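You operate a simulated robot arm through the tools that you are given. There is no shell and no other tool. Be economical: measure what you need, move in short steps, check, and stop when the job is done.

You are at the controls of a simulated two-armed robot. One attempt, no reset.

JOB
Pull both plugs, brush the dust off the hollow mandrel and rack it.
Fine: hold it while pulling; plugs into the white tray, red brush back, grey rack's middle cradle.

The check looks at the end state, three seconds after you hand in, the way a careful person would. Anything else that was tipped, shoved, dropped, spilled or broken makes it a failure.

ROBOT AND FRAMES
Two 7-joint arms with two-finger parallel grippers on one trunk, on a base that drives. Base frame: it is fixed to the floor where the robot stands at the start and does not move with it; the origin is under the middle of the robot, x ahead of it, y to its left, z up. Units: m, rad, N and s.
The left shoulder is at the start at [0.06, 0.143, 0.926], the right one opposite. With the tool pointing down near the work surface each hand reaches from about 0.3 to 0.72 m from the robot's upright axis, wherever it stands, measured 20 degrees to its own side. Places, roughly: open end of the hollow mandrel [0.5, 0, 0.9]; plug tray [0.7, 0.1, 0.9]; other end of the hollow mandrel [0.5, 0.2, 0.9]; middle cradle of the grey rack [0.6, -0.2, 0.9]. Payload 1.57 kg a hand.
The TCP of each hand is the grasp point between the finger pads, 0.03 m short of the fingertips. In the tool frame z runs along the fingers and y along their closing line. The gripper opens to 0.11 m. The fingers are 0.024 m wide and 0.012 m thick; the gripper's body (0.048 by 0.112 m) begins 0.078 m behind the TCP.
Orientation is that of the tool frame in the base frame, as a unit quaternion [w, x, y, z]. With the fingers straight down and closing along the base's y, the tool's x points along the base's -x, its y along +y and its z along -z.

CONTROLS
- The arms move only by the tool servo_tool. It takes "left_rows", "right_rows" or both (then of equal length, played together; a hand with none holds still); each is a list of rows, each a list of 3 entries, a list of its own where there are three numbers: the finger opening in m, from 0 to 0.11, then the shift along the tool's x, y, z in units of 400 mm (1.0 is 400 mm), then the turn, a rotation vector about the tool's x, y, z in units of 90 degrees (1.0 is 90 degrees). In form: [[grip, [tx, ty, tz], [wx, wy, wz]], ...]. A call has 1 to 10 rows; each row is the pose to reach, as a shift and turn from the pose commanded when the call began, along the tool's axes at that moment. A call with a number of a shift or a turn outside -1 to 1 is refused whole. Rows are played at 5 a second. More than 0.05 m and 0.15 rad between two rows, or a gripper value outside its range, and nothing of the call is played. Where a pose cannot be reached the arm comes as near as it can. A force on the tool above 40 N (or 10 N above the force at the start of the call, whichever is more), or a blocked arm, ends the call early, and 0.2 s more pass. The fingers move at their own pace (about 0.045 m/s each) and stop on an object; they squeeze with about 34 N. The grip force told is the motor's: it shows also when the fingers shut on nothing. Time passes only in rows, and 0.2 s behind the last, so rows that repeat a pose let the fingers close. The reply holds the time, the measured pose of the TCP, the force on the tool along the base axes, the opening and the grip force, in the units named above and with some noise.
- Cameras (640 x 400 px; columns grow to the right, rows downward): "scene" is now at [0.048, -0.0002, 1.5384]; the picture's right is [0.01, -1.00, 0.00], its down [-0.74, -0.01, -0.67] and it looks along [0.67, 0.00, -0.74] (base axes); focal length 286 px, centre (320, 200). "left" rides on the left gripper at [0.07, -0.016, -0.141] in its tool frame; the picture's right is [0.23, 0.97, 0.00], its down [-0.86, 0.20, -0.48] and it looks along [-0.47, 0.11, 0.88] (tool axes); focal length 222 px, centre (320, 200). "right" rides on the right gripper at [0.07, 0.016, -0.141] in its tool frame; the picture's right is [-0.23, 0.97, 0.00], its down [-0.86, -0.20, -0.48] and it looks along [-0.47, -0.11, 0.88] (tool axes); focal length 222 px, centre (320, 200). There is no depth. A picture from a camera that has moved, and an enlarged one, comes with that camera's place and axes in the base frame and with its lens.
- snapshot(camera): a new picture of that camera. It takes no simulated time.
- move_column(by): slides the trunk up (or, below 0, down) by that many m; the arms and the scene camera ride with it, the base frame stays. It gives what a move gives, with no picture.
- steer(legs): drives the robot by 1 to 6 legs, each [ahead, left, turn to the left] in m, m and rad, along the robot's own axes; the way and the turn of a leg run together, so that a leg with both is an arc; at most 1.5 m and 3.142 rad a leg. The arms and the cameras ride along, it lands a little off, and it stops where it bumps. It gives what a move gives.
- head_to(pan, tilt): turns the head with the scene camera to pan (to the left, within 1.501 rad either way) and tilt (down, from -0.506 to 1.204), counted from straight ahead of the robot. It gives what a move gives.
- enlarge(camera, box): a new picture of the part [left, top, right, bottom] of that camera's present view, enlarged. It takes no simulated time.
- sign_off(): hands the job in; it is judged then, once.

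Work in short steps. Places have to be worked out from the pictures, the camera data and where the tool is seen: move nearer, look again, correct. Check each grasp and each placing, and mend what went wrong. You have 120 turns and 92 pictures in all, those below and enlarged ones among them. Open the grippers and draw the arms clear of the work before you hand the job in, unless the task says otherwise; then end with one line.

The tools are called as a command line: name --argument value ..., lists and objects as JSON in quotes. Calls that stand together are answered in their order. servo_tool: Moves the arms, as the interface text tells. Its arguments: {"type":"object","properties":{"left_rows":{"type":"array","items":{"type":"array"}},"right_rows":{"type":"array","items":{"type":"array"}}},"required":[]} The other tools are called the same way: move_column (by) slides the trunk up or down; steer (legs) drives the base; head_to (pan, tilt) turns the head that bears the scene camera; snapshot (camera) takes a picture; enlarge (camera, box) takes an enlarged picture of a part of a camera's view; sign_off () hands the job in.

At the start:

```text
time_s: 0.0
left_position: [0.5739, 0.2972, 0.9998]
left_ee_rot: [0.0, 0.0, 1.0, 0.001]
left_contact_force: [-0.5, -0.9, 0.1]
left_opening: 0.11
left_grip_force: 0.1
right_position: [0.4489, -0.1029, 0.9996]
right_ee_rot: [0.001, 0.001, 1.0, 0.001]
right_contact_force: [0.1, -0.8, 0.0]
right_opening: 0.1102
right_grip_force: 0.0
trunk travel left (down, up): [-0.525, 0.065]
robot x, y, heading: [0.0009, 0.0004, -0.004]
head pan, tilt: [0.007, 0.834]
```

scene: 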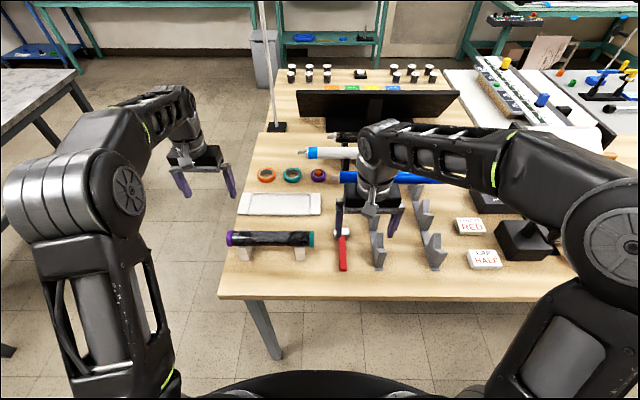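
right: 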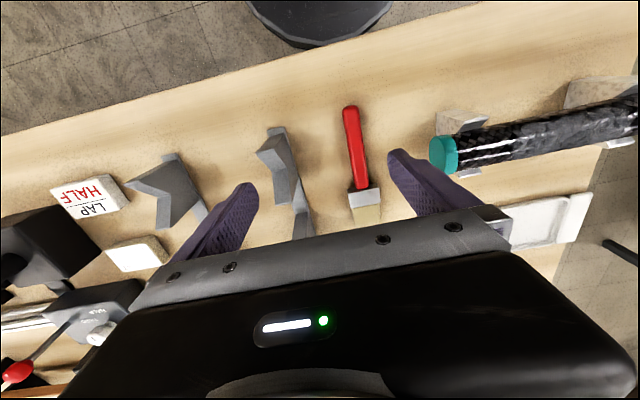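
left: 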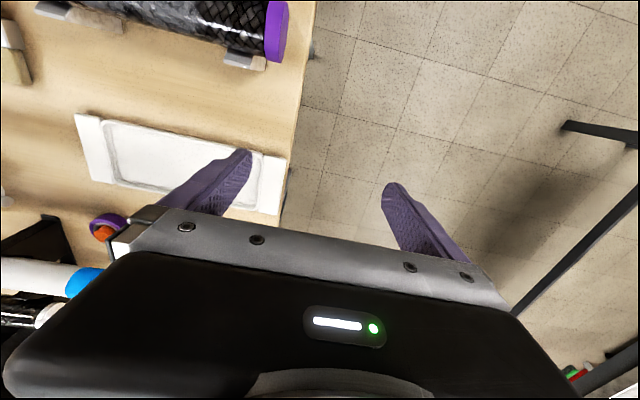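

The mandrel (dark tube with purple and teal plugs) lies on two blocks, the brush is right of it, and the rack cradles are further right. I enlarge the scene view for detail.

enlarge --camera "scene" --box '[210, 180, 360, 280]'

enlarge --camera "scene" --box '[320, 170, 530, 290]'

```text
4.00 times, centred on (285, 230) of scene
camera zoom: at [0.048, -0.0002, 1.5384], right [0.01, -1.0, 0.0], down [-0.74, -0.01, -0.67], along [0.67, 0.0, -0.74], focal length 1144 px, centre (460, 80)
```

zoom: 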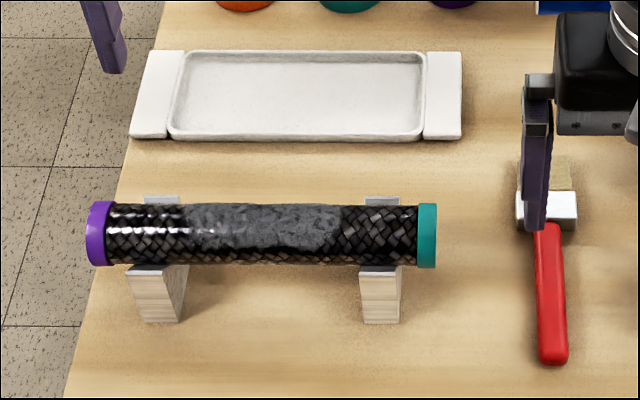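

```text
3.05 times, centred on (425, 230) of scene
camera zoom: at [0.048, -0.0002, 1.5384], right [0.01, -1.0, 0.0], down [-0.74, -0.01, -0.67], along [0.67, 0.0, -0.74], focal length 872 px, centre (0, 109)
```

zoom: 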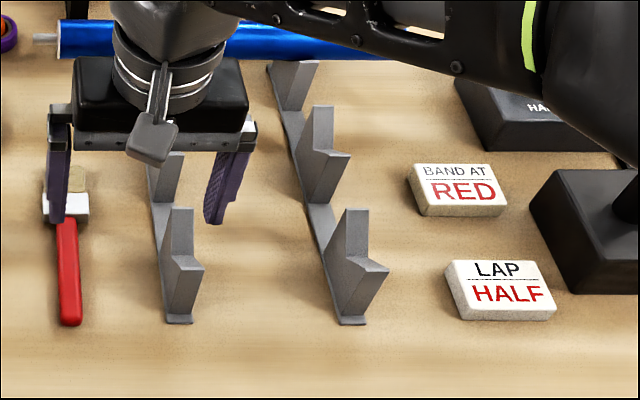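

Estimated mandrel axis: x≈0.477, z≈0.912, from y≈0.02 (teal) to 0.24 (purple). I turn both hands 90° (cameras outward) while moving above it.

servo_tool --left_rows '[[0.11, [0.024, -0.037, 0], [0, 0, 0.095]], [0.11, [0.048, -0.074, 0], [0, 0, 0.19]], [0.11, [0.073, -0.11, 0], [0, 0, 0.285]], [0.11, [0.097, -0.147, 0], [0, 0, 0.38]], [0.11, [0.121, -0.184, 0], [0, 0, 0.475]], [0.11, [0.145, -0.221, 0], [0, 0, 0.57]], [0.11, [0.17, -0.257, 0], [0, 0, 0.665]], [0.11, [0.194, -0.294, 0], [0, 0, 0.76]], [0.11, [0.218, -0.33, 0], [0, 0, 0.855]], [0.11, [0.2425, -0.3675, 0], [0, 0, 0.95]]]' --right_rows '[[0.11, [-0.007, 0.01, 0], [0, 0, -0.095]], [0.11, [-0.014, 0.02, 0], [0, 0, -0.19]], [0.11, [-0.021, 0.03, 0], [0, 0, -0.285]], [0.11, [-0.028, 0.04, 0], [0, 0, -0.38]], [0.11, [-0.035, 0.05, 0], [0, 0, -0.475]], [0.11, [-0.042, 0.06, 0], [0, 0, -0.57]], [0.11, [-0.049, 0.07, 0], [0, 0, -0.665]], [0.11, [-0.056, 0.08, 0], [0, 0, -0.76]], [0.11, [-0.063, 0.09, 0], [0, 0, -0.855]], [0.11, [-0.07, 0.1, 0], [0, 0, -0.95]]]'

```text
time_s: 2.2
left_position: [0.4793, 0.152, 1.0006]
left_ee_rot: [0.0, 0.68, 0.733, 0.0]
left_contact_force: [-0.1, 0.0, -0.1]
left_opening: 0.11
left_grip_force: 0.1
right_position: [0.4775, -0.0615, 0.9982]
right_ee_rot: [0.0, -0.679, 0.734, -0.001]
right_contact_force: [0.2, -0.8, 0.3]
right_opening: 0.1101
right_grip_force: 0.1
trunk travel left (down, up): [-0.525, 0.065]
robot x, y, heading: [-0.0018, -0.0039, -0.0]
head pan, tilt: [0.007, 0.834]
```

Both hands turned to about 86°. I finish the turn and look with all cameras.

servo_tool --left_rows '[[0.11, [0, 0, 0], [0, 0, 0.048]], [0.11, [0, 0, 0], [0, 0, 0.048]]]' --right_rows '[[0.11, [0, 0, 0], [0, 0, -0.048]], [0.11, [0, 0, 0], [0, 0, -0.048]]]'

snapshot --camera "right"

snapshot --camera "left"

snapshot --camera "scene"

```text
time_s: 2.8
left_position: [0.4784, 0.1503, 0.9997]
left_ee_rot: [0.0, 0.707, 0.707, 0.0]
left_contact_force: [0.1, -0.9, -0.2]
left_opening: 0.1101
left_grip_force: 0.1
right_position: [0.4783, -0.0622, 1.0008]
right_ee_rot: [0.0, -0.706, 0.708, 0.0]
right_contact_force: [-0.3, 0.1, -0.2]
right_opening: 0.1103
right_grip_force: 0.2
trunk travel left (down, up): [-0.525, 0.065]
robot x, y, heading: [-0.0004, -0.0019, -0.002]
head pan, tilt: [0.007, 0.834]
```

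```text
86 pictures are left
camera right: at [0.4631, -0.1318, 1.1426], right [-0.97, 0.23, 0.0], down [0.2, 0.85, 0.48], along [0.11, 0.47, -0.88], focal length 222 px, centre (320, 200)
```

right: 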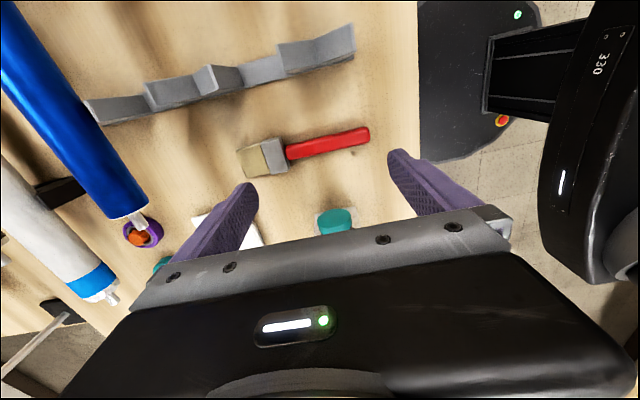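

```text
85 pictures are left
camera left: at [0.4629, 0.2199, 1.141], right [0.97, 0.23, 0.0], down [0.2, -0.85, 0.48], along [0.11, -0.47, -0.88], focal length 222 px, centre (320, 200)
```

left: 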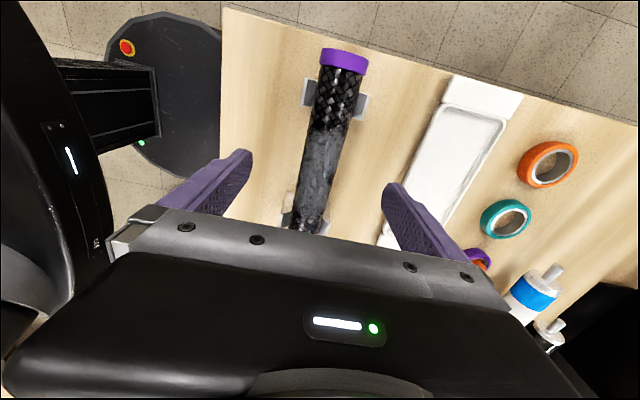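

```text
84 pictures are left
camera scene: at [0.048, -0.0002, 1.5384], right [0.01, -1.0, 0.0], down [-0.74, -0.01, -0.67], along [0.67, 0.0, -0.74], focal length 286 px, centre (320, 200)
```

scene: 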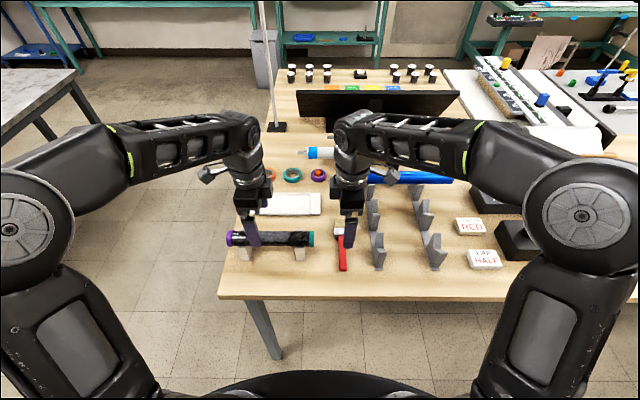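

Both end estimates agree (x≈0.480, purple end y≈0.240, teal end y≈0.022). The left hand descends around the tube at y≈0.15, between the supports.

servo_tool --left_rows '[[0.1, [0, 0.002, 0.05], [0, 0, 0]], [0.09, [0, 0.004, 0.1], [0, 0, 0]], [0.08, [0, 0.004, 0.15], [0, 0, 0]], [0.08, [0, 0.004, 0.1875], [0, 0, 0]]]'

snapshot --camera "left"

enlarge --camera "scene" --box '[210, 190, 360, 290]'

```text
time_s: 3.8
left_position: [0.4789, 0.1525, 0.9214]
left_ee_rot: [0.0, 0.706, 0.708, 0.001]
left_contact_force: [-1.3, 0.2, 0.2]
left_opening: 0.0799
left_grip_force: 0.1
right_position: [0.478, -0.0611, 0.999]
right_ee_rot: [0.0, -0.705, 0.709, -0.001]
right_contact_force: [-0.9, -0.2, 0.0]
right_opening: 0.1099
right_grip_force: 0.0
trunk travel left (down, up): [-0.525, 0.065]
robot x, y, heading: [0.0035, -0.0002, -0.001]
head pan, tilt: [0.007, 0.834]
```

```text
83 pictures are left
camera left: at [0.4627, 0.2203, 1.0625], right [0.97, 0.23, 0.0], down [0.2, -0.85, 0.48], along [0.11, -0.47, -0.88], focal length 222 px, centre (320, 200)
```

left: 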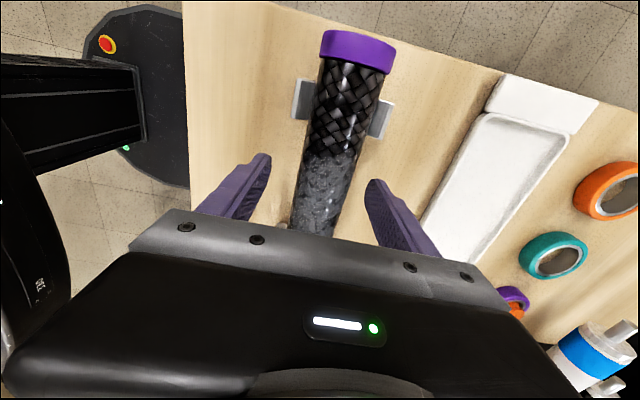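

```text
4.00 times, centred on (285, 240) of scene
camera zoom: at [0.0481, -0.0002, 1.5384], right [0.01, -1.0, 0.0], down [-0.74, -0.01, -0.67], along [0.67, 0.0, -0.74], focal length 1144 px, centre (460, 40)
```

zoom: 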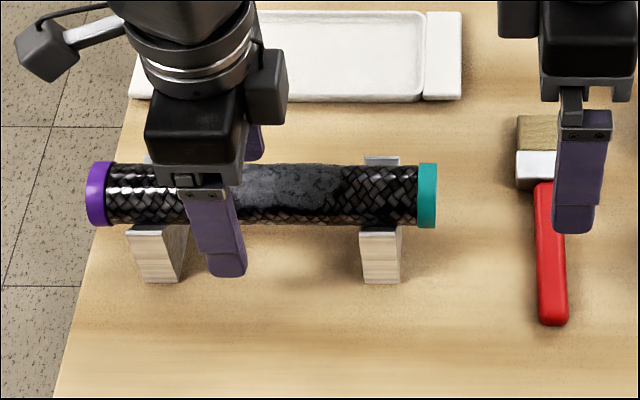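

Fingers straddle the tube symmetrically. Close the left hand to hold it.

servo_tool --left_rows '[[0.06, [0, 0, 0], [0, 0, 0]], [0.03, [0, 0, 0], [0, 0, 0]], [0.0, [0, 0, 0], [0, 0, 0]], [0.0, [0, 0, 0], [0, 0, 0]], [0.0, [0, 0, 0], [0, 0, 0]], [0.0, [0, 0, 0], [0, 0, 0]]]' --right_rows '[[0.1, [0, 0, 0.02], [0, 0, 0]], [0.09, [-0.03, 0, 0.04], [0, 0, 0]], [0.08, [-0.06, -0.003, 0.05], [0, 0, 0]], [0.08, [-0.09, -0.005, 0.05], [0, 0, 0]], [0.08, [-0.12, -0.005, 0.05], [0, 0, 0]], [0.08, [-0.13, -0.005, 0.05], [0, 0, 0]]]'

snapshot --camera "right"

enlarge --camera "scene" --box '[210, 190, 360, 290]'

```text
time_s: 5.2
left_position: [0.4789, 0.1512, 0.9227]
left_ee_rot: [0.0, 0.706, 0.709, 0.001]
left_contact_force: [9.2, 1.5, 5.4]
left_opening: 0.0397
left_grip_force: 34.0
right_position: [0.4796, -0.0092, 0.9801]
right_ee_rot: [0.0, -0.706, 0.708, -0.001]
right_contact_force: [0.5, 1.1, 0.2]
right_opening: 0.08
right_grip_force: 0.0
trunk travel left (down, up): [-0.525, 0.065]
robot x, y, heading: [0.0012, 0.0001, 0.003]
head pan, tilt: [0.007, 0.834]
```

```text
81 pictures are left
camera right: at [0.465, -0.0802, 1.1225], right [-0.97, 0.23, 0.0], down [0.2, 0.85, 0.48], along [0.11, 0.47, -0.88], focal length 222 px, centre (320, 200)
```

right: 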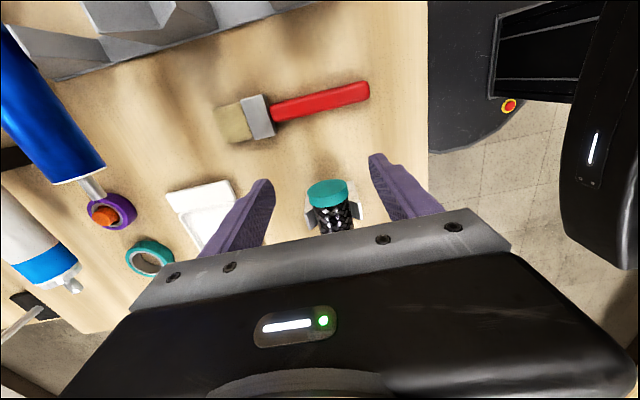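

```text
4.00 times, centred on (285, 240) of scene
camera zoom: at [0.0487, -0.0001, 1.5384], right [0.01, -1.0, 0.0], down [-0.74, -0.01, -0.67], along [0.67, 0.0, -0.74], focal length 1144 px, centre (460, 40)
```

zoom: 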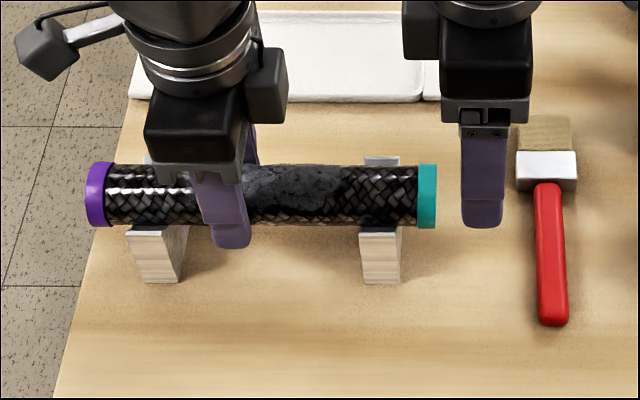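

Left holds the tube (0.0397 wide). The teal cap spans y≈0.015–0.028, so the right hand goes over it at y≈0.014, x≈0.480, and descends.

servo_tool --right_rows '[[0.08, [-0.03, 0, 0.0], [0, 0, 0]], [0.08, [-0.058, 0, 0.0], [0, 0, 0]], [0.08, [-0.058, 0, 0.05], [0, 0, 0]], [0.08, [-0.058, 0, 0.1], [0, 0, 0]], [0.08, [-0.058, 0, 0.14], [0, 0, 0]], [0.08, [-0.058, 0, 0.14], [0, 0, 0]]]'

enlarge --camera "right" --box '[220, 120, 460, 270]'

enlarge --camera "scene" --box '[270, 200, 360, 260]'

```text
time_s: 6.6
left_position: [0.4808, 0.1507, 0.9233]
left_ee_rot: [0.001, 0.705, 0.709, 0.001]
left_contact_force: [12.4, 1.6, 12.0]
left_opening: 0.0395
left_grip_force: 34.0
right_position: [0.4822, 0.0134, 0.9229]
right_ee_rot: [0.0, -0.706, 0.708, -0.001]
right_contact_force: [-0.1, 0.9, -0.5]
right_opening: 0.0799
right_grip_force: 0.0
trunk travel left (down, up): [-0.525, 0.065]
robot x, y, heading: [-0.002, 0.0012, 0.001]
head pan, tilt: [0.007, 0.834]
```

```text
2.67 times, centred on (340, 195) of right
camera zoom: at [0.4663, -0.0568, 1.066], right [-0.97, 0.23, 0.0], down [0.2, 0.85, 0.48], along [0.11, 0.47, -0.88], focal length 592 px, centre (267, 213)
```

zoom: 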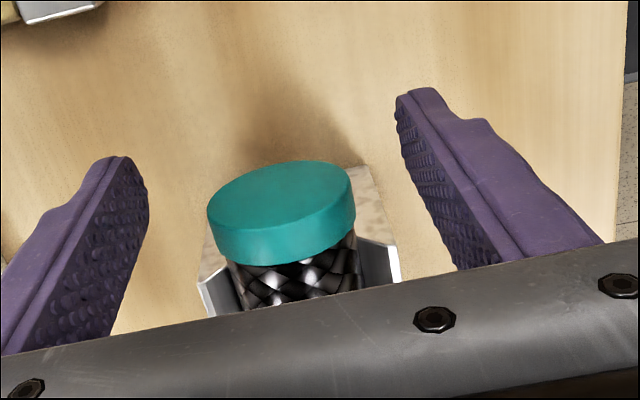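

```text
6.67 times, centred on (315, 230) of scene
camera zoom: at [0.0488, -0.0002, 1.5384], right [0.01, -1.0, 0.0], down [-0.74, -0.01, -0.67], along [0.67, 0.0, -0.74], focal length 1906 px, centre (353, 0)
```

zoom: 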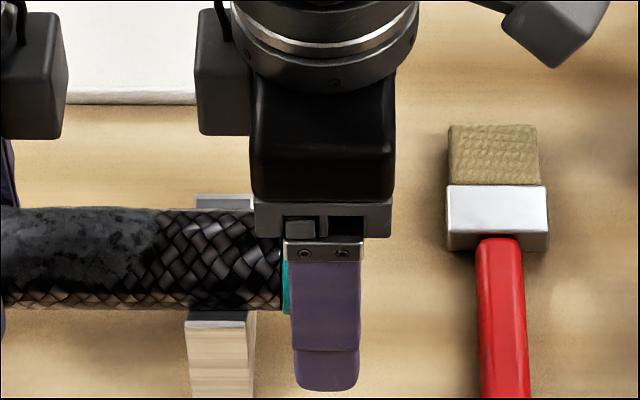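

The finger covers most of the cap with a sliver of teal still visible inboard: well placed. Close the right hand on the cap.

servo_tool --right_rows '[[0.06, [0, 0, 0], [0, 0, 0]], [0.03, [0, 0, 0], [0, 0, 0]], [0.0, [0, 0, 0], [0, 0, 0]], [0.0, [0, 0, 0], [0, 0, 0]], [0.0, [0, 0, 0], [0, 0, 0]]]'

```text
time_s: 7.8
left_position: [0.4797, 0.152, 0.9225]
left_ee_rot: [0.001, 0.706, 0.708, 0.001]
left_contact_force: [17.6, 2.6, 11.8]
left_opening: 0.0397
left_grip_force: 34.0
right_position: [0.4817, 0.0134, 0.9238]
right_ee_rot: [0.0, -0.706, 0.708, 0.0]
right_contact_force: [-5.7, -0.3, -2.2]
right_opening: 0.0391
right_grip_force: 33.9
trunk travel left (down, up): [-0.525, 0.065]
robot x, y, heading: [-0.0014, 0.003, -0.002]
head pan, tilt: [0.007, 0.834]
```

The cap is gripped (0.039). Pull slowly along −y.

servo_tool --right_rows '[[0.0, [0.01, 0, 0], [0, 0, 0]], [0.0, [0.02, 0, 0], [0, 0, 0]], [0.0, [0.03, 0, 0], [0, 0, 0]], [0.0, [0.04, 0, 0], [0, 0, 0]], [0.0, [0.05, 0, 0], [0, 0, 0]], [0.0, [0.065, 0, 0], [0, 0, 0]], [0.0, [0.08, 0, 0], [0, 0, 0]], [0.0, [0.1, 0, 0], [0, 0, 0]]]'

enlarge --camera "scene" --box '[210, 190, 360, 290]'

```text
time_s: 9.6
left_position: [0.4793, 0.1516, 0.924]
left_ee_rot: [0.001, 0.706, 0.708, 0.001]
left_contact_force: [15.9, 1.0, 13.9]
left_opening: 0.0396
left_grip_force: 34.0
right_position: [0.4809, -0.0278, 0.9233]
right_ee_rot: [0.0, -0.706, 0.708, -0.001]
right_contact_force: [-0.6, 0.7, 0.4]
right_opening: 0.0388
right_grip_force: 34.1
trunk travel left (down, up): [-0.525, 0.065]
robot x, y, heading: [0.0043, 0.0033, 0.0]
head pan, tilt: [0.007, 0.834]
```

```text
4.00 times, centred on (285, 240) of scene
camera zoom: at [0.0489, -0.0004, 1.5384], right [0.01, -1.0, 0.0], down [-0.74, -0.01, -0.67], along [0.67, 0.0, -0.74], focal length 1144 px, centre (460, 40)
```

zoom: 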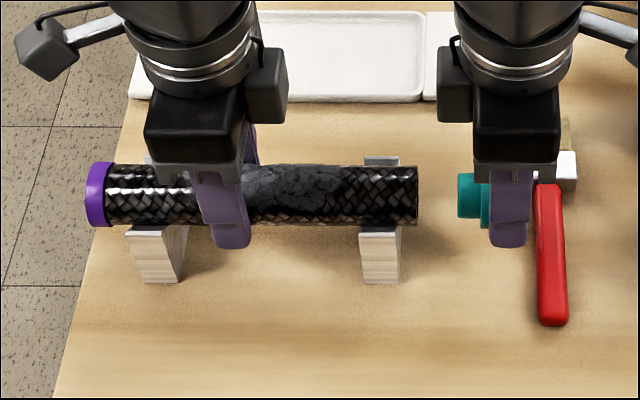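

The teal plug is out, and the tube did not move. Lift it, carry it to above the tray and turn the hand back so the fingers close along y.

servo_tool --right_rows '[[0.0, [0, 0, -0.08], [0, 0, 0]], [0.0, [0, 0, -0.16], [0, 0, 0]], [0.0, [-0.01, -0.04, -0.2], [0, 0, 0.095]], [0.0, [-0.03, -0.09, -0.2], [0, 0, 0.19]], [0.0, [-0.06, -0.14, -0.2], [0, 0, 0.285]], [0.0, [-0.09, -0.19, -0.2], [0, 0, 0.38]], [0.0, [-0.12, -0.24, -0.2], [0, 0, 0.475]], [0.0, [-0.15, -0.29, -0.2], [0, 0, 0.57]], [0.0, [-0.19, -0.34, -0.2], [0, 0, 0.665]], [0.0, [-0.22, -0.39, -0.2], [0, 0, 0.76]]]'

snapshot --camera "right"

snapshot --camera "scene"

```text
time_s: 11.8
left_position: [0.4792, 0.1495, 0.9227]
left_ee_rot: [-0.001, 0.706, 0.709, 0.001]
left_contact_force: [17.8, 1.9, 11.3]
left_opening: 0.0396
left_grip_force: 34.0
right_position: [0.5969, -0.0271, 1.0208]
right_ee_rot: [-0.001, -0.184, 0.983, 0.001]
right_contact_force: [-0.7, -0.5, 0.2]
right_opening: 0.0387
right_grip_force: 34.7
right hand out of reach, approached as far as the arm can: row 8, 9, 10
trunk travel left (down, up): [-0.525, 0.065]
robot x, y, heading: [-0.0022, -0.0004, 0.001]
head pan, tilt: [0.007, 0.834]
```

```text
76 pictures are left
camera right: at [0.5272, -0.0393, 1.1637], right [-0.14, 0.99, 0.0], down [0.87, 0.12, 0.48], along [0.47, 0.07, -0.88], focal length 222 px, centre (320, 200)
```

right: 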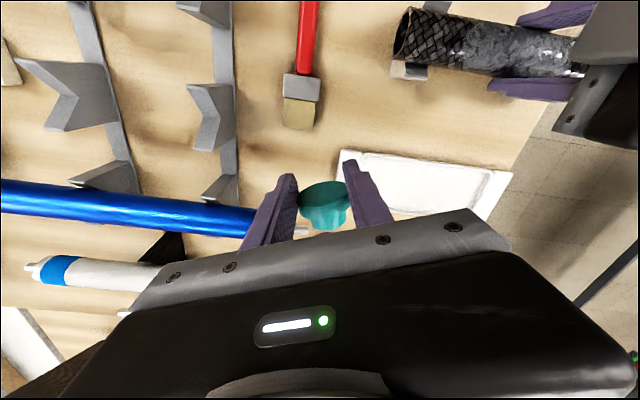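

```text
75 pictures are left
camera scene: at [0.0484, -0.0042, 1.5383], right [0.01, -1.0, 0.0], down [-0.74, 0.0, -0.67], along [0.67, 0.01, -0.74], focal length 286 px, centre (320, 200)
```

scene: 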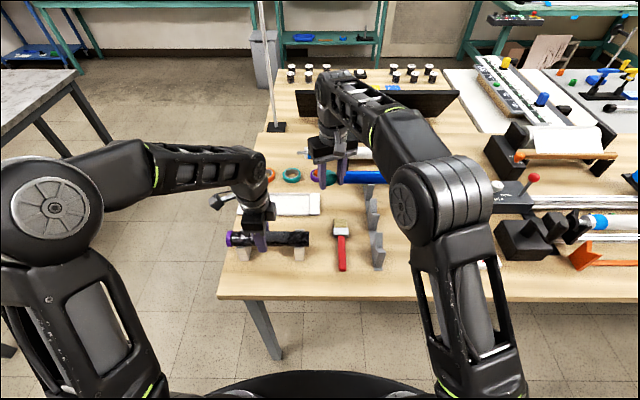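

The right hand runs out of reach towards the tray. The left hand releases the tube (it sits in V-supports) and lifts clear, so that I can shift the base left.

servo_tool --left_rows '[[0.06, [0, 0, 0], [0, 0, 0]], [0.08, [0, 0, 0], [0, 0, 0]], [0.08, [0, 0, 0], [0, 0, 0]], [0.08, [0, 0, -0.1], [0, 0, 0]], [0.08, [0, 0, -0.2], [0, 0, 0]], [0.08, [0, 0, -0.27], [0, 0, 0]]]'

enlarge --camera "scene" --box '[210, 160, 390, 280]'

```text
time_s: 13.2
left_position: [0.4782, 0.1509, 1.0323]
left_ee_rot: [-0.001, 0.706, 0.708, -0.001]
left_contact_force: [0.0, -0.7, -0.1]
left_opening: 0.0802
left_grip_force: 0.0
right_position: [0.597, -0.0258, 1.0213]
right_ee_rot: [0.0, -0.186, 0.982, 0.0]
right_contact_force: [-0.4, -0.1, -0.8]
right_opening: 0.0386
right_grip_force: 34.0
trunk travel left (down, up): [-0.525, 0.065]
robot x, y, heading: [0.002, 0.0009, 0.002]
head pan, tilt: [0.007, 0.834]
```

```text
3.33 times, centred on (300, 220) of scene
camera zoom: at [0.0477, -0.0002, 1.5383], right [0.01, -1.0, 0.0], down [-0.74, -0.01, -0.67], along [0.67, 0.0, -0.74], focal length 953 px, centre (387, 133)
```

zoom: 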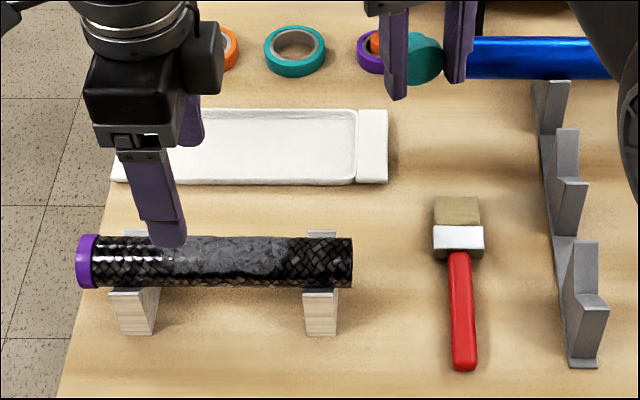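

The tube stays put. Now shift the base left 0.13 m with both hands high.

steer --legs '[[0, 0.13, 0]]'

snapshot --camera "right"

```text
time_s: 14.5
left_position: [0.4783, 0.2801, 1.0338]
left_ee_rot: [0.001, 0.706, 0.708, -0.001]
left_contact_force: [0.5, 1.3, -0.6]
left_opening: 0.08
left_grip_force: 0.0
right_position: [0.5967, 0.1039, 1.0219]
right_ee_rot: [0.0, -0.186, 0.983, -0.001]
right_contact_force: [-0.2, -0.3, -0.5]
right_opening: 0.0386
right_grip_force: 33.3
trunk travel left (down, up): [-0.525, 0.065]
robot x, y, heading: [-0.0011, 0.1253, -0.001]
head pan, tilt: [0.007, 0.834]
```

```text
73 pictures are left
camera right: at [0.5269, 0.0924, 1.1639], right [-0.14, 0.99, 0.0], down [0.87, 0.13, 0.48], along [0.47, 0.07, -0.88], focal length 222 px, centre (320, 200)
```

right: 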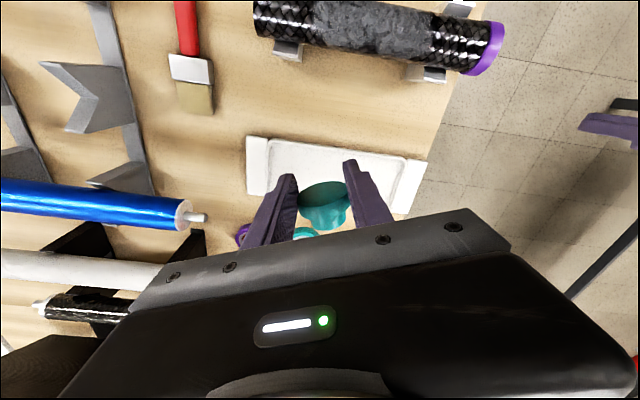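

Now above the tray. Move to about (0.637, 0.075) and go down in two stages; first to z≈0.92.

servo_tool --right_rows '[[0.0, [-0.033, -0.053, 0], [0, 0, 0]], [0.0, [-0.066, -0.106, 0], [0, 0, 0]], [0.0, [-0.066, -0.106, 0.1], [0, 0, 0]], [0.0, [-0.066, -0.106, 0.18], [0, 0, 0]], [0.0, [-0.066, -0.106, 0.25], [0, 0, 0]]]'

snapshot --camera "right"

enlarge --camera "scene" --box '[270, 150, 450, 270]'

```text
time_s: 15.7
left_position: [0.4795, 0.2793, 1.0324]
left_ee_rot: [0.0, 0.706, 0.708, -0.001]
left_contact_force: [0.0, 0.4, 0.2]
left_opening: 0.0799
left_grip_force: 0.1
right_position: [0.6384, 0.0714, 0.9221]
right_ee_rot: [0.0, -0.186, 0.983, 0.0]
right_contact_force: [0.1, -0.6, -0.4]
right_opening: 0.0386
right_grip_force: 34.4
right hand out of reach, approached as far as the arm can: row 1, 2
trunk travel left (down, up): [-0.525, 0.065]
robot x, y, heading: [-0.0012, 0.1295, 0.005]
head pan, tilt: [0.007, 0.834]
```

```text
72 pictures are left
camera right: at [0.5682, 0.0602, 1.0653], right [-0.14, 0.99, 0.0], down [0.87, 0.13, 0.48], along [0.47, 0.07, -0.88], focal length 222 px, centre (320, 200)
```

right: 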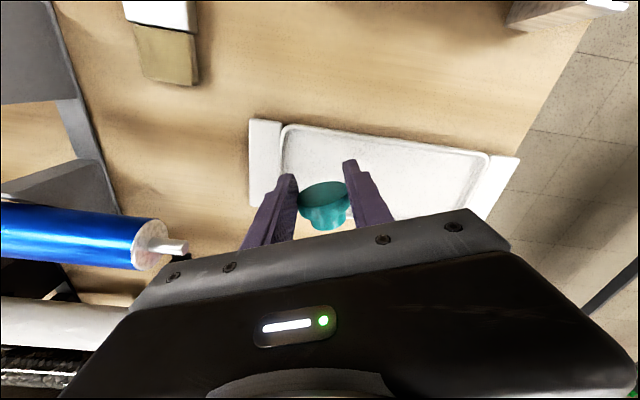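

```text
3.33 times, centred on (360, 210) of scene
camera zoom: at [0.0487, 0.1273, 1.5383], right [0.01, -1.0, 0.0], down [-0.74, -0.01, -0.67], along [0.67, 0.0, -0.74], focal length 953 px, centre (187, 167)
```

zoom: 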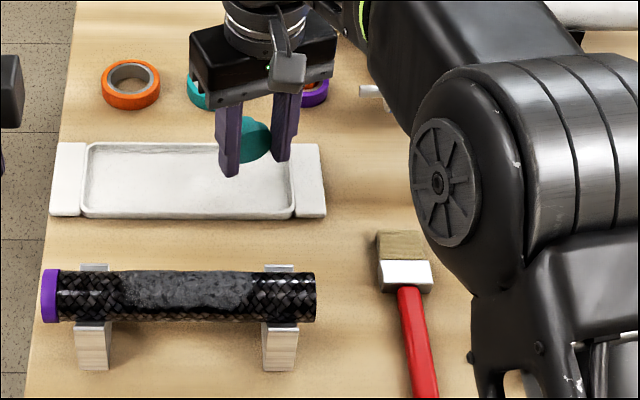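

The tray's inner right wall is close to the finger; shift +y by 0.025 and lower to near the floor.

servo_tool --right_rows '[[0.0, [-0.023, 0.058, 0], [0, 0, 0]], [0.0, [-0.023, 0.058, 0.03], [0, 0, 0]], [0.0, [-0.023, 0.058, 0.055], [0, 0, 0]], [0.0, [-0.023, 0.058, 0.068], [0, 0, 0]], [0.0, [-0.023, 0.058, 0.075], [0, 0, 0]]]'

snapshot --camera "right"

enlarge --camera "scene" --box '[270, 170, 390, 250]'

```text
time_s: 16.9
left_position: [0.4781, 0.2784, 1.0328]
left_ee_rot: [0.001, 0.705, 0.709, -0.001]
left_contact_force: [-0.3, 0.5, 1.0]
left_opening: 0.08
left_grip_force: 0.0
right_position: [0.636, 0.0972, 0.8923]
right_ee_rot: [0.0, -0.186, 0.983, 0.0]
right_contact_force: [-0.5, 0.3, -0.3]
right_opening: 0.0386
right_grip_force: 34.5
trunk travel left (down, up): [-0.525, 0.065]
robot x, y, heading: [0.0003, 0.1281, 0.001]
head pan, tilt: [0.007, 0.834]
```

```text
70 pictures are left
camera right: at [0.5665, 0.0857, 1.0349], right [-0.14, 0.99, 0.0], down [0.87, 0.13, 0.48], along [0.47, 0.07, -0.88], focal length 222 px, centre (320, 200)
```

right: 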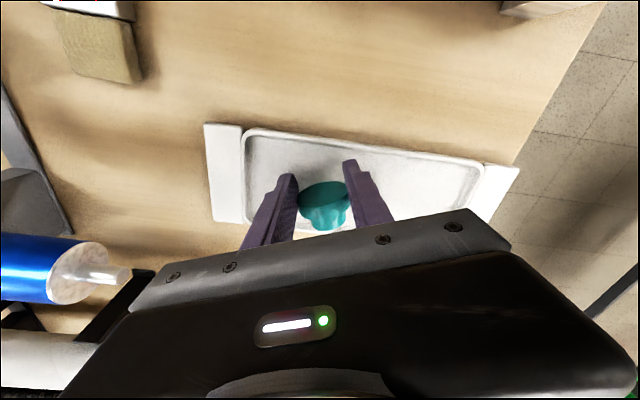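

```text
5.00 times, centred on (330, 210) of scene
camera zoom: at [0.0481, 0.1276, 1.5384], right [0.01, -1.0, 0.0], down [-0.74, -0.01, -0.67], along [0.67, 0.0, -0.74], focal length 1430 px, centre (270, 150)
```

zoom: 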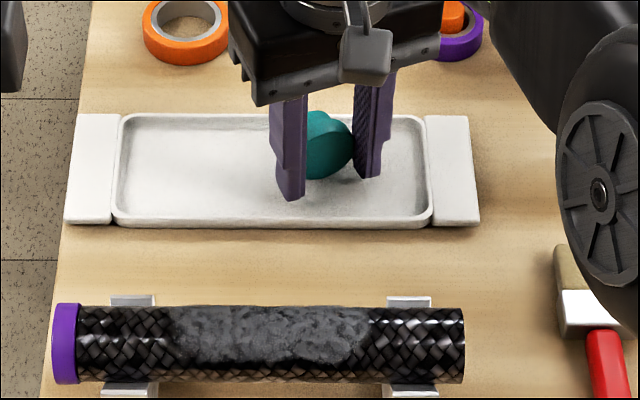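

It is inside the rims with a few mm to go. Lower gently by up to 6 mm and check the force.

servo_tool --right_rows '[[0.0, [0, 0, 0.005], [0, 0, 0]], [0.0, [0, 0, 0.01], [0, 0, 0]], [0.0, [0, 0, 0.0135], [0, 0, 0]]]'

```text
time_s: 17.7
left_position: [0.4779, 0.2789, 1.0312]
left_ee_rot: [0.0, 0.706, 0.708, 0.0]
left_contact_force: [-0.9, -0.6, 0.9]
left_opening: 0.0802
left_grip_force: 0.0
right_position: [0.6352, 0.0976, 0.8877]
right_ee_rot: [0.002, -0.186, 0.983, 0.001]
right_contact_force: [-0.8, 0.8, 7.4]
right_opening: 0.0385
right_grip_force: 34.1
trunk travel left (down, up): [-0.525, 0.065]
robot x, y, heading: [0.0006, 0.131, 0.001]
head pan, tilt: [0.007, 0.834]
```

Contact with the tray floor (7 N). Release slowly, then lift straight up.

servo_tool --right_rows '[[0.042, [0, 0, -0.002], [0, 0, 0]], [0.046, [0, 0, -0.002], [0, 0, 0]], [0.055, [0, 0, -0.002], [0, 0, 0]], [0.06, [0, 0, -0.002], [0, 0, 0]], [0.06, [0, 0, -0.03], [0, 0, 0]], [0.06, [0, 0, -0.1], [0, 0, 0]], [0.06, [0, 0, -0.2], [0, 0, 0]], [0.06, [0, 0, -0.28], [0, 0, 0]]]'

enlarge --camera "scene" --box '[270, 170, 390, 250]'

```text
time_s: 19.5
left_position: [0.4791, 0.2789, 1.0317]
left_ee_rot: [0.0, 0.706, 0.709, 0.0]
left_contact_force: [-0.3, 0.4, -0.7]
left_opening: 0.0801
left_grip_force: 0.0
right_position: [0.636, 0.0961, 0.9768]
right_ee_rot: [0.0, -0.186, 0.983, 0.0]
right_contact_force: [-0.2, -0.5, -0.9]
right_opening: 0.06
right_grip_force: 0.0
right hand out of reach, approached as far as the arm can: row 8
trunk travel left (down, up): [-0.525, 0.065]
robot x, y, heading: [0.0036, 0.1282, -0.0]
head pan, tilt: [0.007, 0.834]
```

```text
5.00 times, centred on (330, 210) of scene
camera zoom: at [0.0485, 0.1275, 1.5383], right [0.01, -1.0, 0.0], down [-0.74, -0.01, -0.67], along [0.67, 0.0, -0.74], focal length 1430 px, centre (270, 150)
```

zoom: 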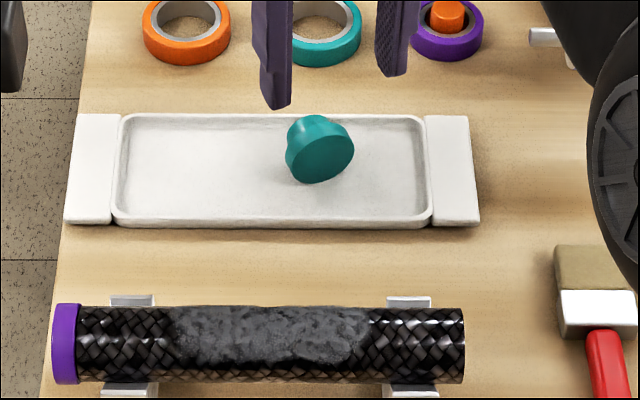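

The teal plug rests in the tray. Now the right hand turns back and goes above the tube at y≈0.09 to hold it for the purple plug.

servo_tool --right_rows '[[0.07, [0.04, 0.015, -0.02], [0, 0, -0.095]], [0.08, [0.09, 0.035, -0.04], [0, 0, -0.19]], [0.08, [0.14, 0.055, -0.055], [0, 0, -0.285]], [0.08, [0.19, 0.075, -0.055], [0, 0, -0.38]], [0.08, [0.24, 0.09, -0.055], [0, 0, -0.475]], [0.08, [0.28, 0.105, -0.055], [0, 0, -0.57]], [0.08, [0.32, 0.125, -0.055], [0, 0, -0.665]], [0.08, [0.369, 0.132, -0.055], [0, 0, -0.76]]]'

snapshot --camera "right"

snapshot --camera "left"

```text
time_s: 21.3
left_position: [0.4778, 0.2792, 1.0329]
left_ee_rot: [0.0, 0.706, 0.709, 0.0]
left_contact_force: [-0.3, 1.0, 0.3]
left_opening: 0.0801
left_grip_force: 0.2
right_position: [0.4807, 0.0903, 0.9993]
right_ee_rot: [0.0, 0.707, -0.707, 0.001]
right_contact_force: [-0.5, 0.2, -0.3]
right_opening: 0.0799
right_grip_force: 0.1
trunk travel left (down, up): [-0.525, 0.065]
robot x, y, heading: [-0.0023, 0.1279, 0.001]
head pan, tilt: [0.007, 0.834]
```

```text
67 pictures are left
camera right: at [0.465, 0.0204, 1.1418], right [-0.97, 0.23, 0.0], down [0.2, 0.86, 0.48], along [0.11, 0.47, -0.88], focal length 222 px, centre (320, 200)
```

right: 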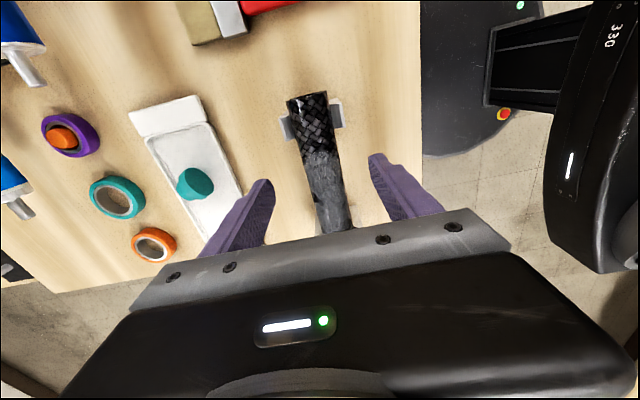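

```text
66 pictures are left
camera left: at [0.4623, 0.3479, 1.1728], right [0.97, 0.23, 0.0], down [0.2, -0.85, 0.48], along [0.11, -0.47, -0.88], focal length 222 px, centre (320, 200)
```

left: 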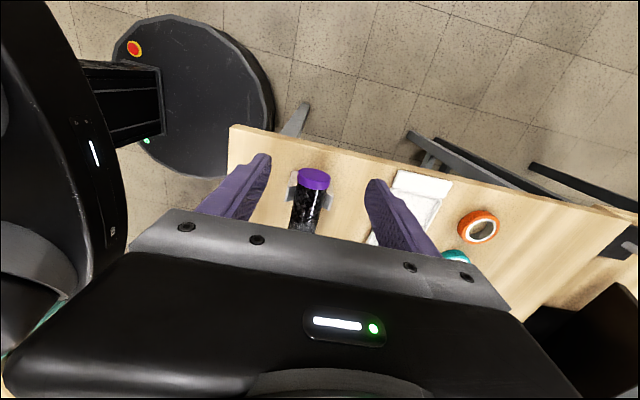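

Right hand descends and closes on the tube; the left one moves over the purple cap (y≈0.229–0.241) with TCP at y≈0.242 and descends open.

servo_tool --right_rows '[[0.08, [0, 0, 0.06], [0, 0, 0]], [0.08, [0, 0, 0.12], [0, 0, 0]], [0.08, [0, 0, 0.17], [0, 0, 0]], [0.08, [0, 0, 0.19], [0, 0, 0]], [0.05, [0, 0, 0.19], [0, 0, 0]], [0.02, [0, 0, 0.19], [0, 0, 0]], [0.0, [0, 0, 0.19], [0, 0, 0]], [0.0, [0, 0, 0.19], [0, 0, 0]], [0.0, [0, 0, 0.19], [0, 0, 0]]]' --left_rows '[[0.08, [-0.03, 0.002, 0], [0, 0, 0]], [0.08, [-0.06, 0.004, 0], [0, 0, 0]], [0.08, [-0.0925, 0.004, 0.03], [0, 0, 0]], [0.08, [-0.0925, 0.004, 0.08], [0, 0, 0]], [0.08, [-0.0925, 0.004, 0.13], [0, 0, 0]], [0.08, [-0.0925, 0.004, 0.18], [0, 0, 0]], [0.08, [-0.0925, 0.004, 0.23], [0, 0, 0]], [0.08, [-0.0925, 0.004, 0.271], [0, 0, 0]], [0.08, [-0.0925, 0.004, 0.271], [0, 0, 0]]]'

enlarge --camera "scene" --box '[240, 190, 390, 290]'

enlarge --camera "left" --box '[200, 120, 440, 270]'

```text
time_s: 23.3
left_position: [0.4786, 0.244, 0.9226]
left_ee_rot: [0.0, 0.705, 0.709, 0.0]
left_contact_force: [0.4, -0.4, 0.2]
left_opening: 0.0799
left_grip_force: 0.1
right_position: [0.4798, 0.091, 0.9231]
right_ee_rot: [0.0, -0.706, 0.708, 0.0]
right_contact_force: [-4.8, -1.0, 1.6]
right_opening: 0.0396
right_grip_force: 33.3
trunk travel left (down, up): [-0.525, 0.065]
robot x, y, heading: [0.002, 0.1297, 0.0]
head pan, tilt: [0.007, 0.834]
```

```text
4.00 times, centred on (315, 240) of scene
camera zoom: at [0.0472, 0.1275, 1.5384], right [0.01, -1.0, 0.0], down [-0.74, -0.01, -0.67], along [0.67, 0.0, -0.74], focal length 1144 px, centre (340, 40)
```

zoom: 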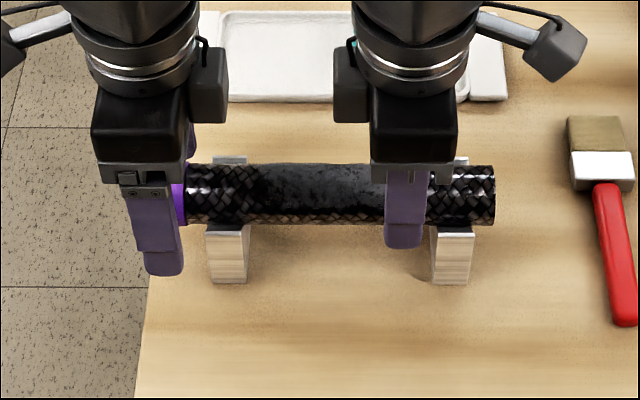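

```text
2.67 times, centred on (320, 195) of left
camera zoom: at [0.4628, 0.3119, 1.0639], right [0.97, 0.23, 0.0], down [0.2, -0.85, 0.48], along [0.11, -0.47, -0.88], focal length 592 px, centre (320, 213)
```

zoom: 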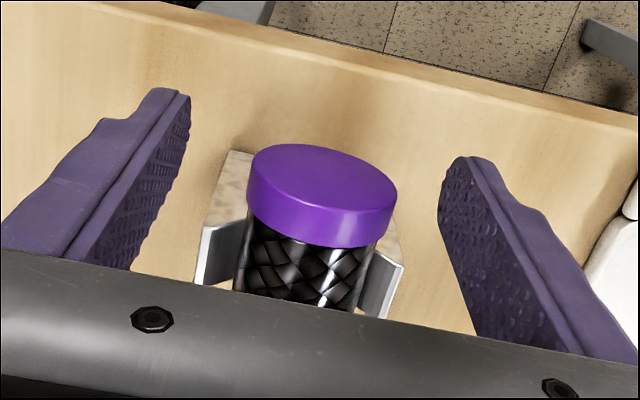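

Purple cap overlap is about half; shift 3 mm inward and close the left hand.

servo_tool --left_rows '[[0.07, [-0.0085, 0, 0], [0, 0, 0]], [0.05, [-0.0085, 0, 0], [0, 0, 0]], [0.02, [-0.0085, 0, 0], [0, 0, 0]], [0.0, [-0.0085, 0, 0], [0, 0, 0]], [0.0, [-0.0085, 0, 0], [0, 0, 0]], [0.0, [-0.0085, 0, 0], [0, 0, 0]]]'

```text
time_s: 24.7
left_position: [0.4807, 0.2395, 0.9243]
left_ee_rot: [0.0, 0.706, 0.708, 0.001]
left_contact_force: [9.1, 1.7, -1.6]
left_opening: 0.0406
left_grip_force: 34.2
right_position: [0.4794, 0.0916, 0.9232]
right_ee_rot: [0.0, -0.707, 0.707, 0.0]
right_contact_force: [-12.0, -2.6, 4.7]
right_opening: 0.0396
right_grip_force: 34.2
trunk travel left (down, up): [-0.525, 0.065]
robot x, y, heading: [0.001, 0.1299, -0.001]
head pan, tilt: [0.007, 0.834]
```

Gripped at 0.0406 (cap). Pull along +y.

servo_tool --left_rows '[[0.0, [0.01, 0, 0], [0, 0, 0]], [0.0, [0.02, 0, 0], [0, 0, 0]], [0.0, [0.03, 0, 0], [0, 0, 0]], [0.0, [0.04, 0, 0], [0, 0, 0]], [0.0, [0.05, 0, 0], [0, 0, 0]], [0.0, [0.065, 0, 0], [0, 0, 0]], [0.0, [0.08, 0, 0], [0, 0, 0]], [0.0, [0.1, 0, 0], [0, 0, 0]]]'

enlarge --camera "scene" --box '[240, 190, 390, 290]'

```text
time_s: 26.5
left_position: [0.4794, 0.2783, 0.9225]
left_ee_rot: [-0.001, 0.706, 0.708, 0.0]
left_contact_force: [-0.4, -0.2, 0.2]
left_opening: 0.0402
left_grip_force: 34.2
right_position: [0.4811, 0.0907, 0.9233]
right_ee_rot: [0.0, -0.706, 0.708, 0.0]
right_contact_force: [-4.9, 1.5, 4.0]
right_opening: 0.0395
right_grip_force: 33.7
trunk travel left (down, up): [-0.525, 0.065]
robot x, y, heading: [0.0031, 0.1259, -0.005]
head pan, tilt: [0.007, 0.834]
```

```text
4.00 times, centred on (315, 240) of scene
camera zoom: at [0.0471, 0.1277, 1.5384], right [0.01, -1.0, 0.0], down [-0.74, -0.01, -0.67], along [0.67, 0.0, -0.74], focal length 1144 px, centre (340, 40)
```

zoom: 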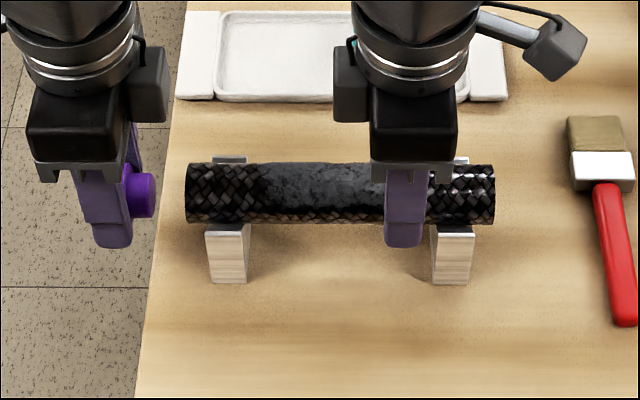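

Both plugs are out. The left hand carries the purple plug over the tray while the right one releases the tube and lifts.

servo_tool --left_rows '[[0.0, [0, 0, -0.08], [0, 0, 0]], [0.0, [0, 0, -0.16], [0, 0, 0]], [0.0, [-0.01, 0.04, -0.18], [0, 0, -0.095]], [0.0, [-0.03, 0.09, -0.18], [0, 0, -0.19]], [0.0, [-0.06, 0.14, -0.18], [0, 0, -0.285]], [0.0, [-0.1, 0.19, -0.18], [0, 0, -0.38]], [0.0, [-0.14, 0.24, -0.17], [0, 0, -0.475]], [0.0, [-0.18, 0.29, -0.15], [0, 0, -0.57]], [0.0, [-0.22, 0.34, -0.13], [0, 0, -0.665]], [0.0, [-0.2575, 0.3925, -0.1], [0, 0, -0.76]]]' --right_rows '[[0.06, [0, 0, 0], [0, 0, 0]], [0.08, [0, 0, 0], [0, 0, 0]], [0.08, [0, 0, 0], [0, 0, 0]], [0.08, [0, 0, -0.1], [0, 0, 0]], [0.08, [0, 0, -0.2], [0, 0, 0]], [0.08, [0.05, 0, -0.25], [0, 0, 0]], [0.08, [0.12, 0, -0.25], [0, 0, 0]], [0.08, [0.2, 0, -0.25], [0, 0, 0]], [0.08, [0.28, 0, -0.25], [0, 0, 0]], [0.08, [0.36, 0, -0.25], [0, 0, 0]]]'

snapshot --camera "left"

snapshot --camera "scene"

```text
time_s: 28.7
left_position: [0.6394, 0.1733, 0.9634]
left_ee_rot: [0.0, 0.185, 0.983, 0.0]
left_contact_force: [0.3, 0.6, 0.4]
left_opening: 0.0402
left_grip_force: 34.3
right_position: [0.48, -0.055, 1.0207]
right_ee_rot: [-0.001, -0.706, 0.708, 0.0]
right_contact_force: [0.8, -0.7, -0.2]
right_opening: 0.0798
right_grip_force: 0.0
trunk travel left (down, up): [-0.525, 0.065]
robot x, y, heading: [-0.0, 0.1237, 0.002]
head pan, tilt: [0.007, 0.834]
```

```text
62 pictures are left
camera left: at [0.5688, 0.1817, 1.1034], right [0.14, 0.99, 0.0], down [0.87, -0.12, 0.48], along [0.47, -0.07, -0.88], focal length 222 px, centre (320, 200)
```

left: 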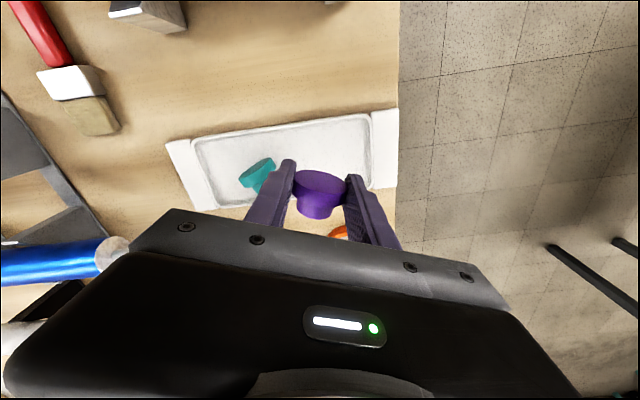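

```text
61 pictures are left
camera scene: at [0.0486, 0.1265, 1.5384], right [0.01, -1.0, 0.0], down [-0.74, -0.01, -0.67], along [0.67, 0.01, -0.74], focal length 286 px, centre (320, 200)
```

scene: 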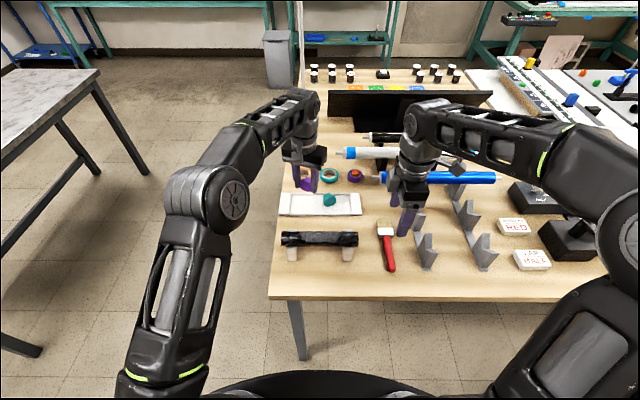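

Purple plug is over the tray left of the teal one. Lower to the floor.

servo_tool --left_rows '[[0.0, [0.014, 0.016, 0.05], [0, 0, 0]], [0.0, [0.014, 0.016, 0.1], [0, 0, 0]], [0.0, [0.014, 0.016, 0.15], [0, 0, 0]], [0.0, [0.014, 0.016, 0.175], [0, 0, 0]], [0.0, [0.014, 0.016, 0.185], [0, 0, 0]], [0.0, [0.014, 0.016, 0.19], [0, 0, 0]]]'

enlarge --camera "scene" --box '[260, 170, 380, 250]'

```text
time_s: 30.1
left_position: [0.6341, 0.1837, 0.8887]
left_ee_rot: [0.0, 0.186, 0.983, 0.0]
left_contact_force: [-0.7, 0.0, 4.7]
left_opening: 0.0401
left_grip_force: 33.8
right_position: [0.4802, -0.0558, 1.0219]
right_ee_rot: [0.0, -0.707, 0.707, 0.0]
right_contact_force: [0.2, 0.0, 0.0]
right_opening: 0.0798
right_grip_force: 0.0
trunk travel left (down, up): [-0.525, 0.065]
robot x, y, heading: [0.0002, 0.1288, 0.004]
head pan, tilt: [0.007, 0.834]
```

```text
5.00 times, centred on (320, 210) of scene
camera zoom: at [0.0474, 0.1274, 1.5385], right [0.01, -1.0, 0.0], down [-0.74, -0.01, -0.67], along [0.67, 0.0, -0.74], focal length 1430 px, centre (320, 150)
```

zoom: 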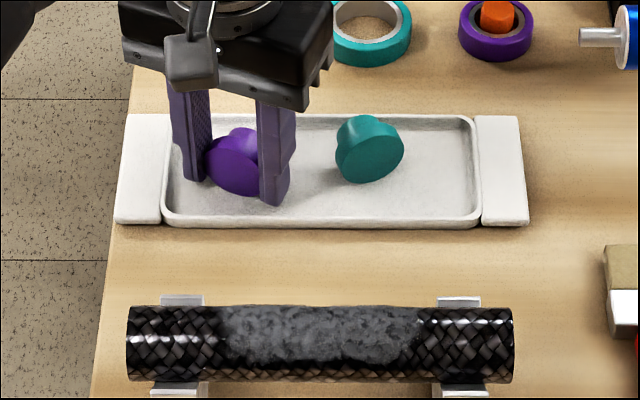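

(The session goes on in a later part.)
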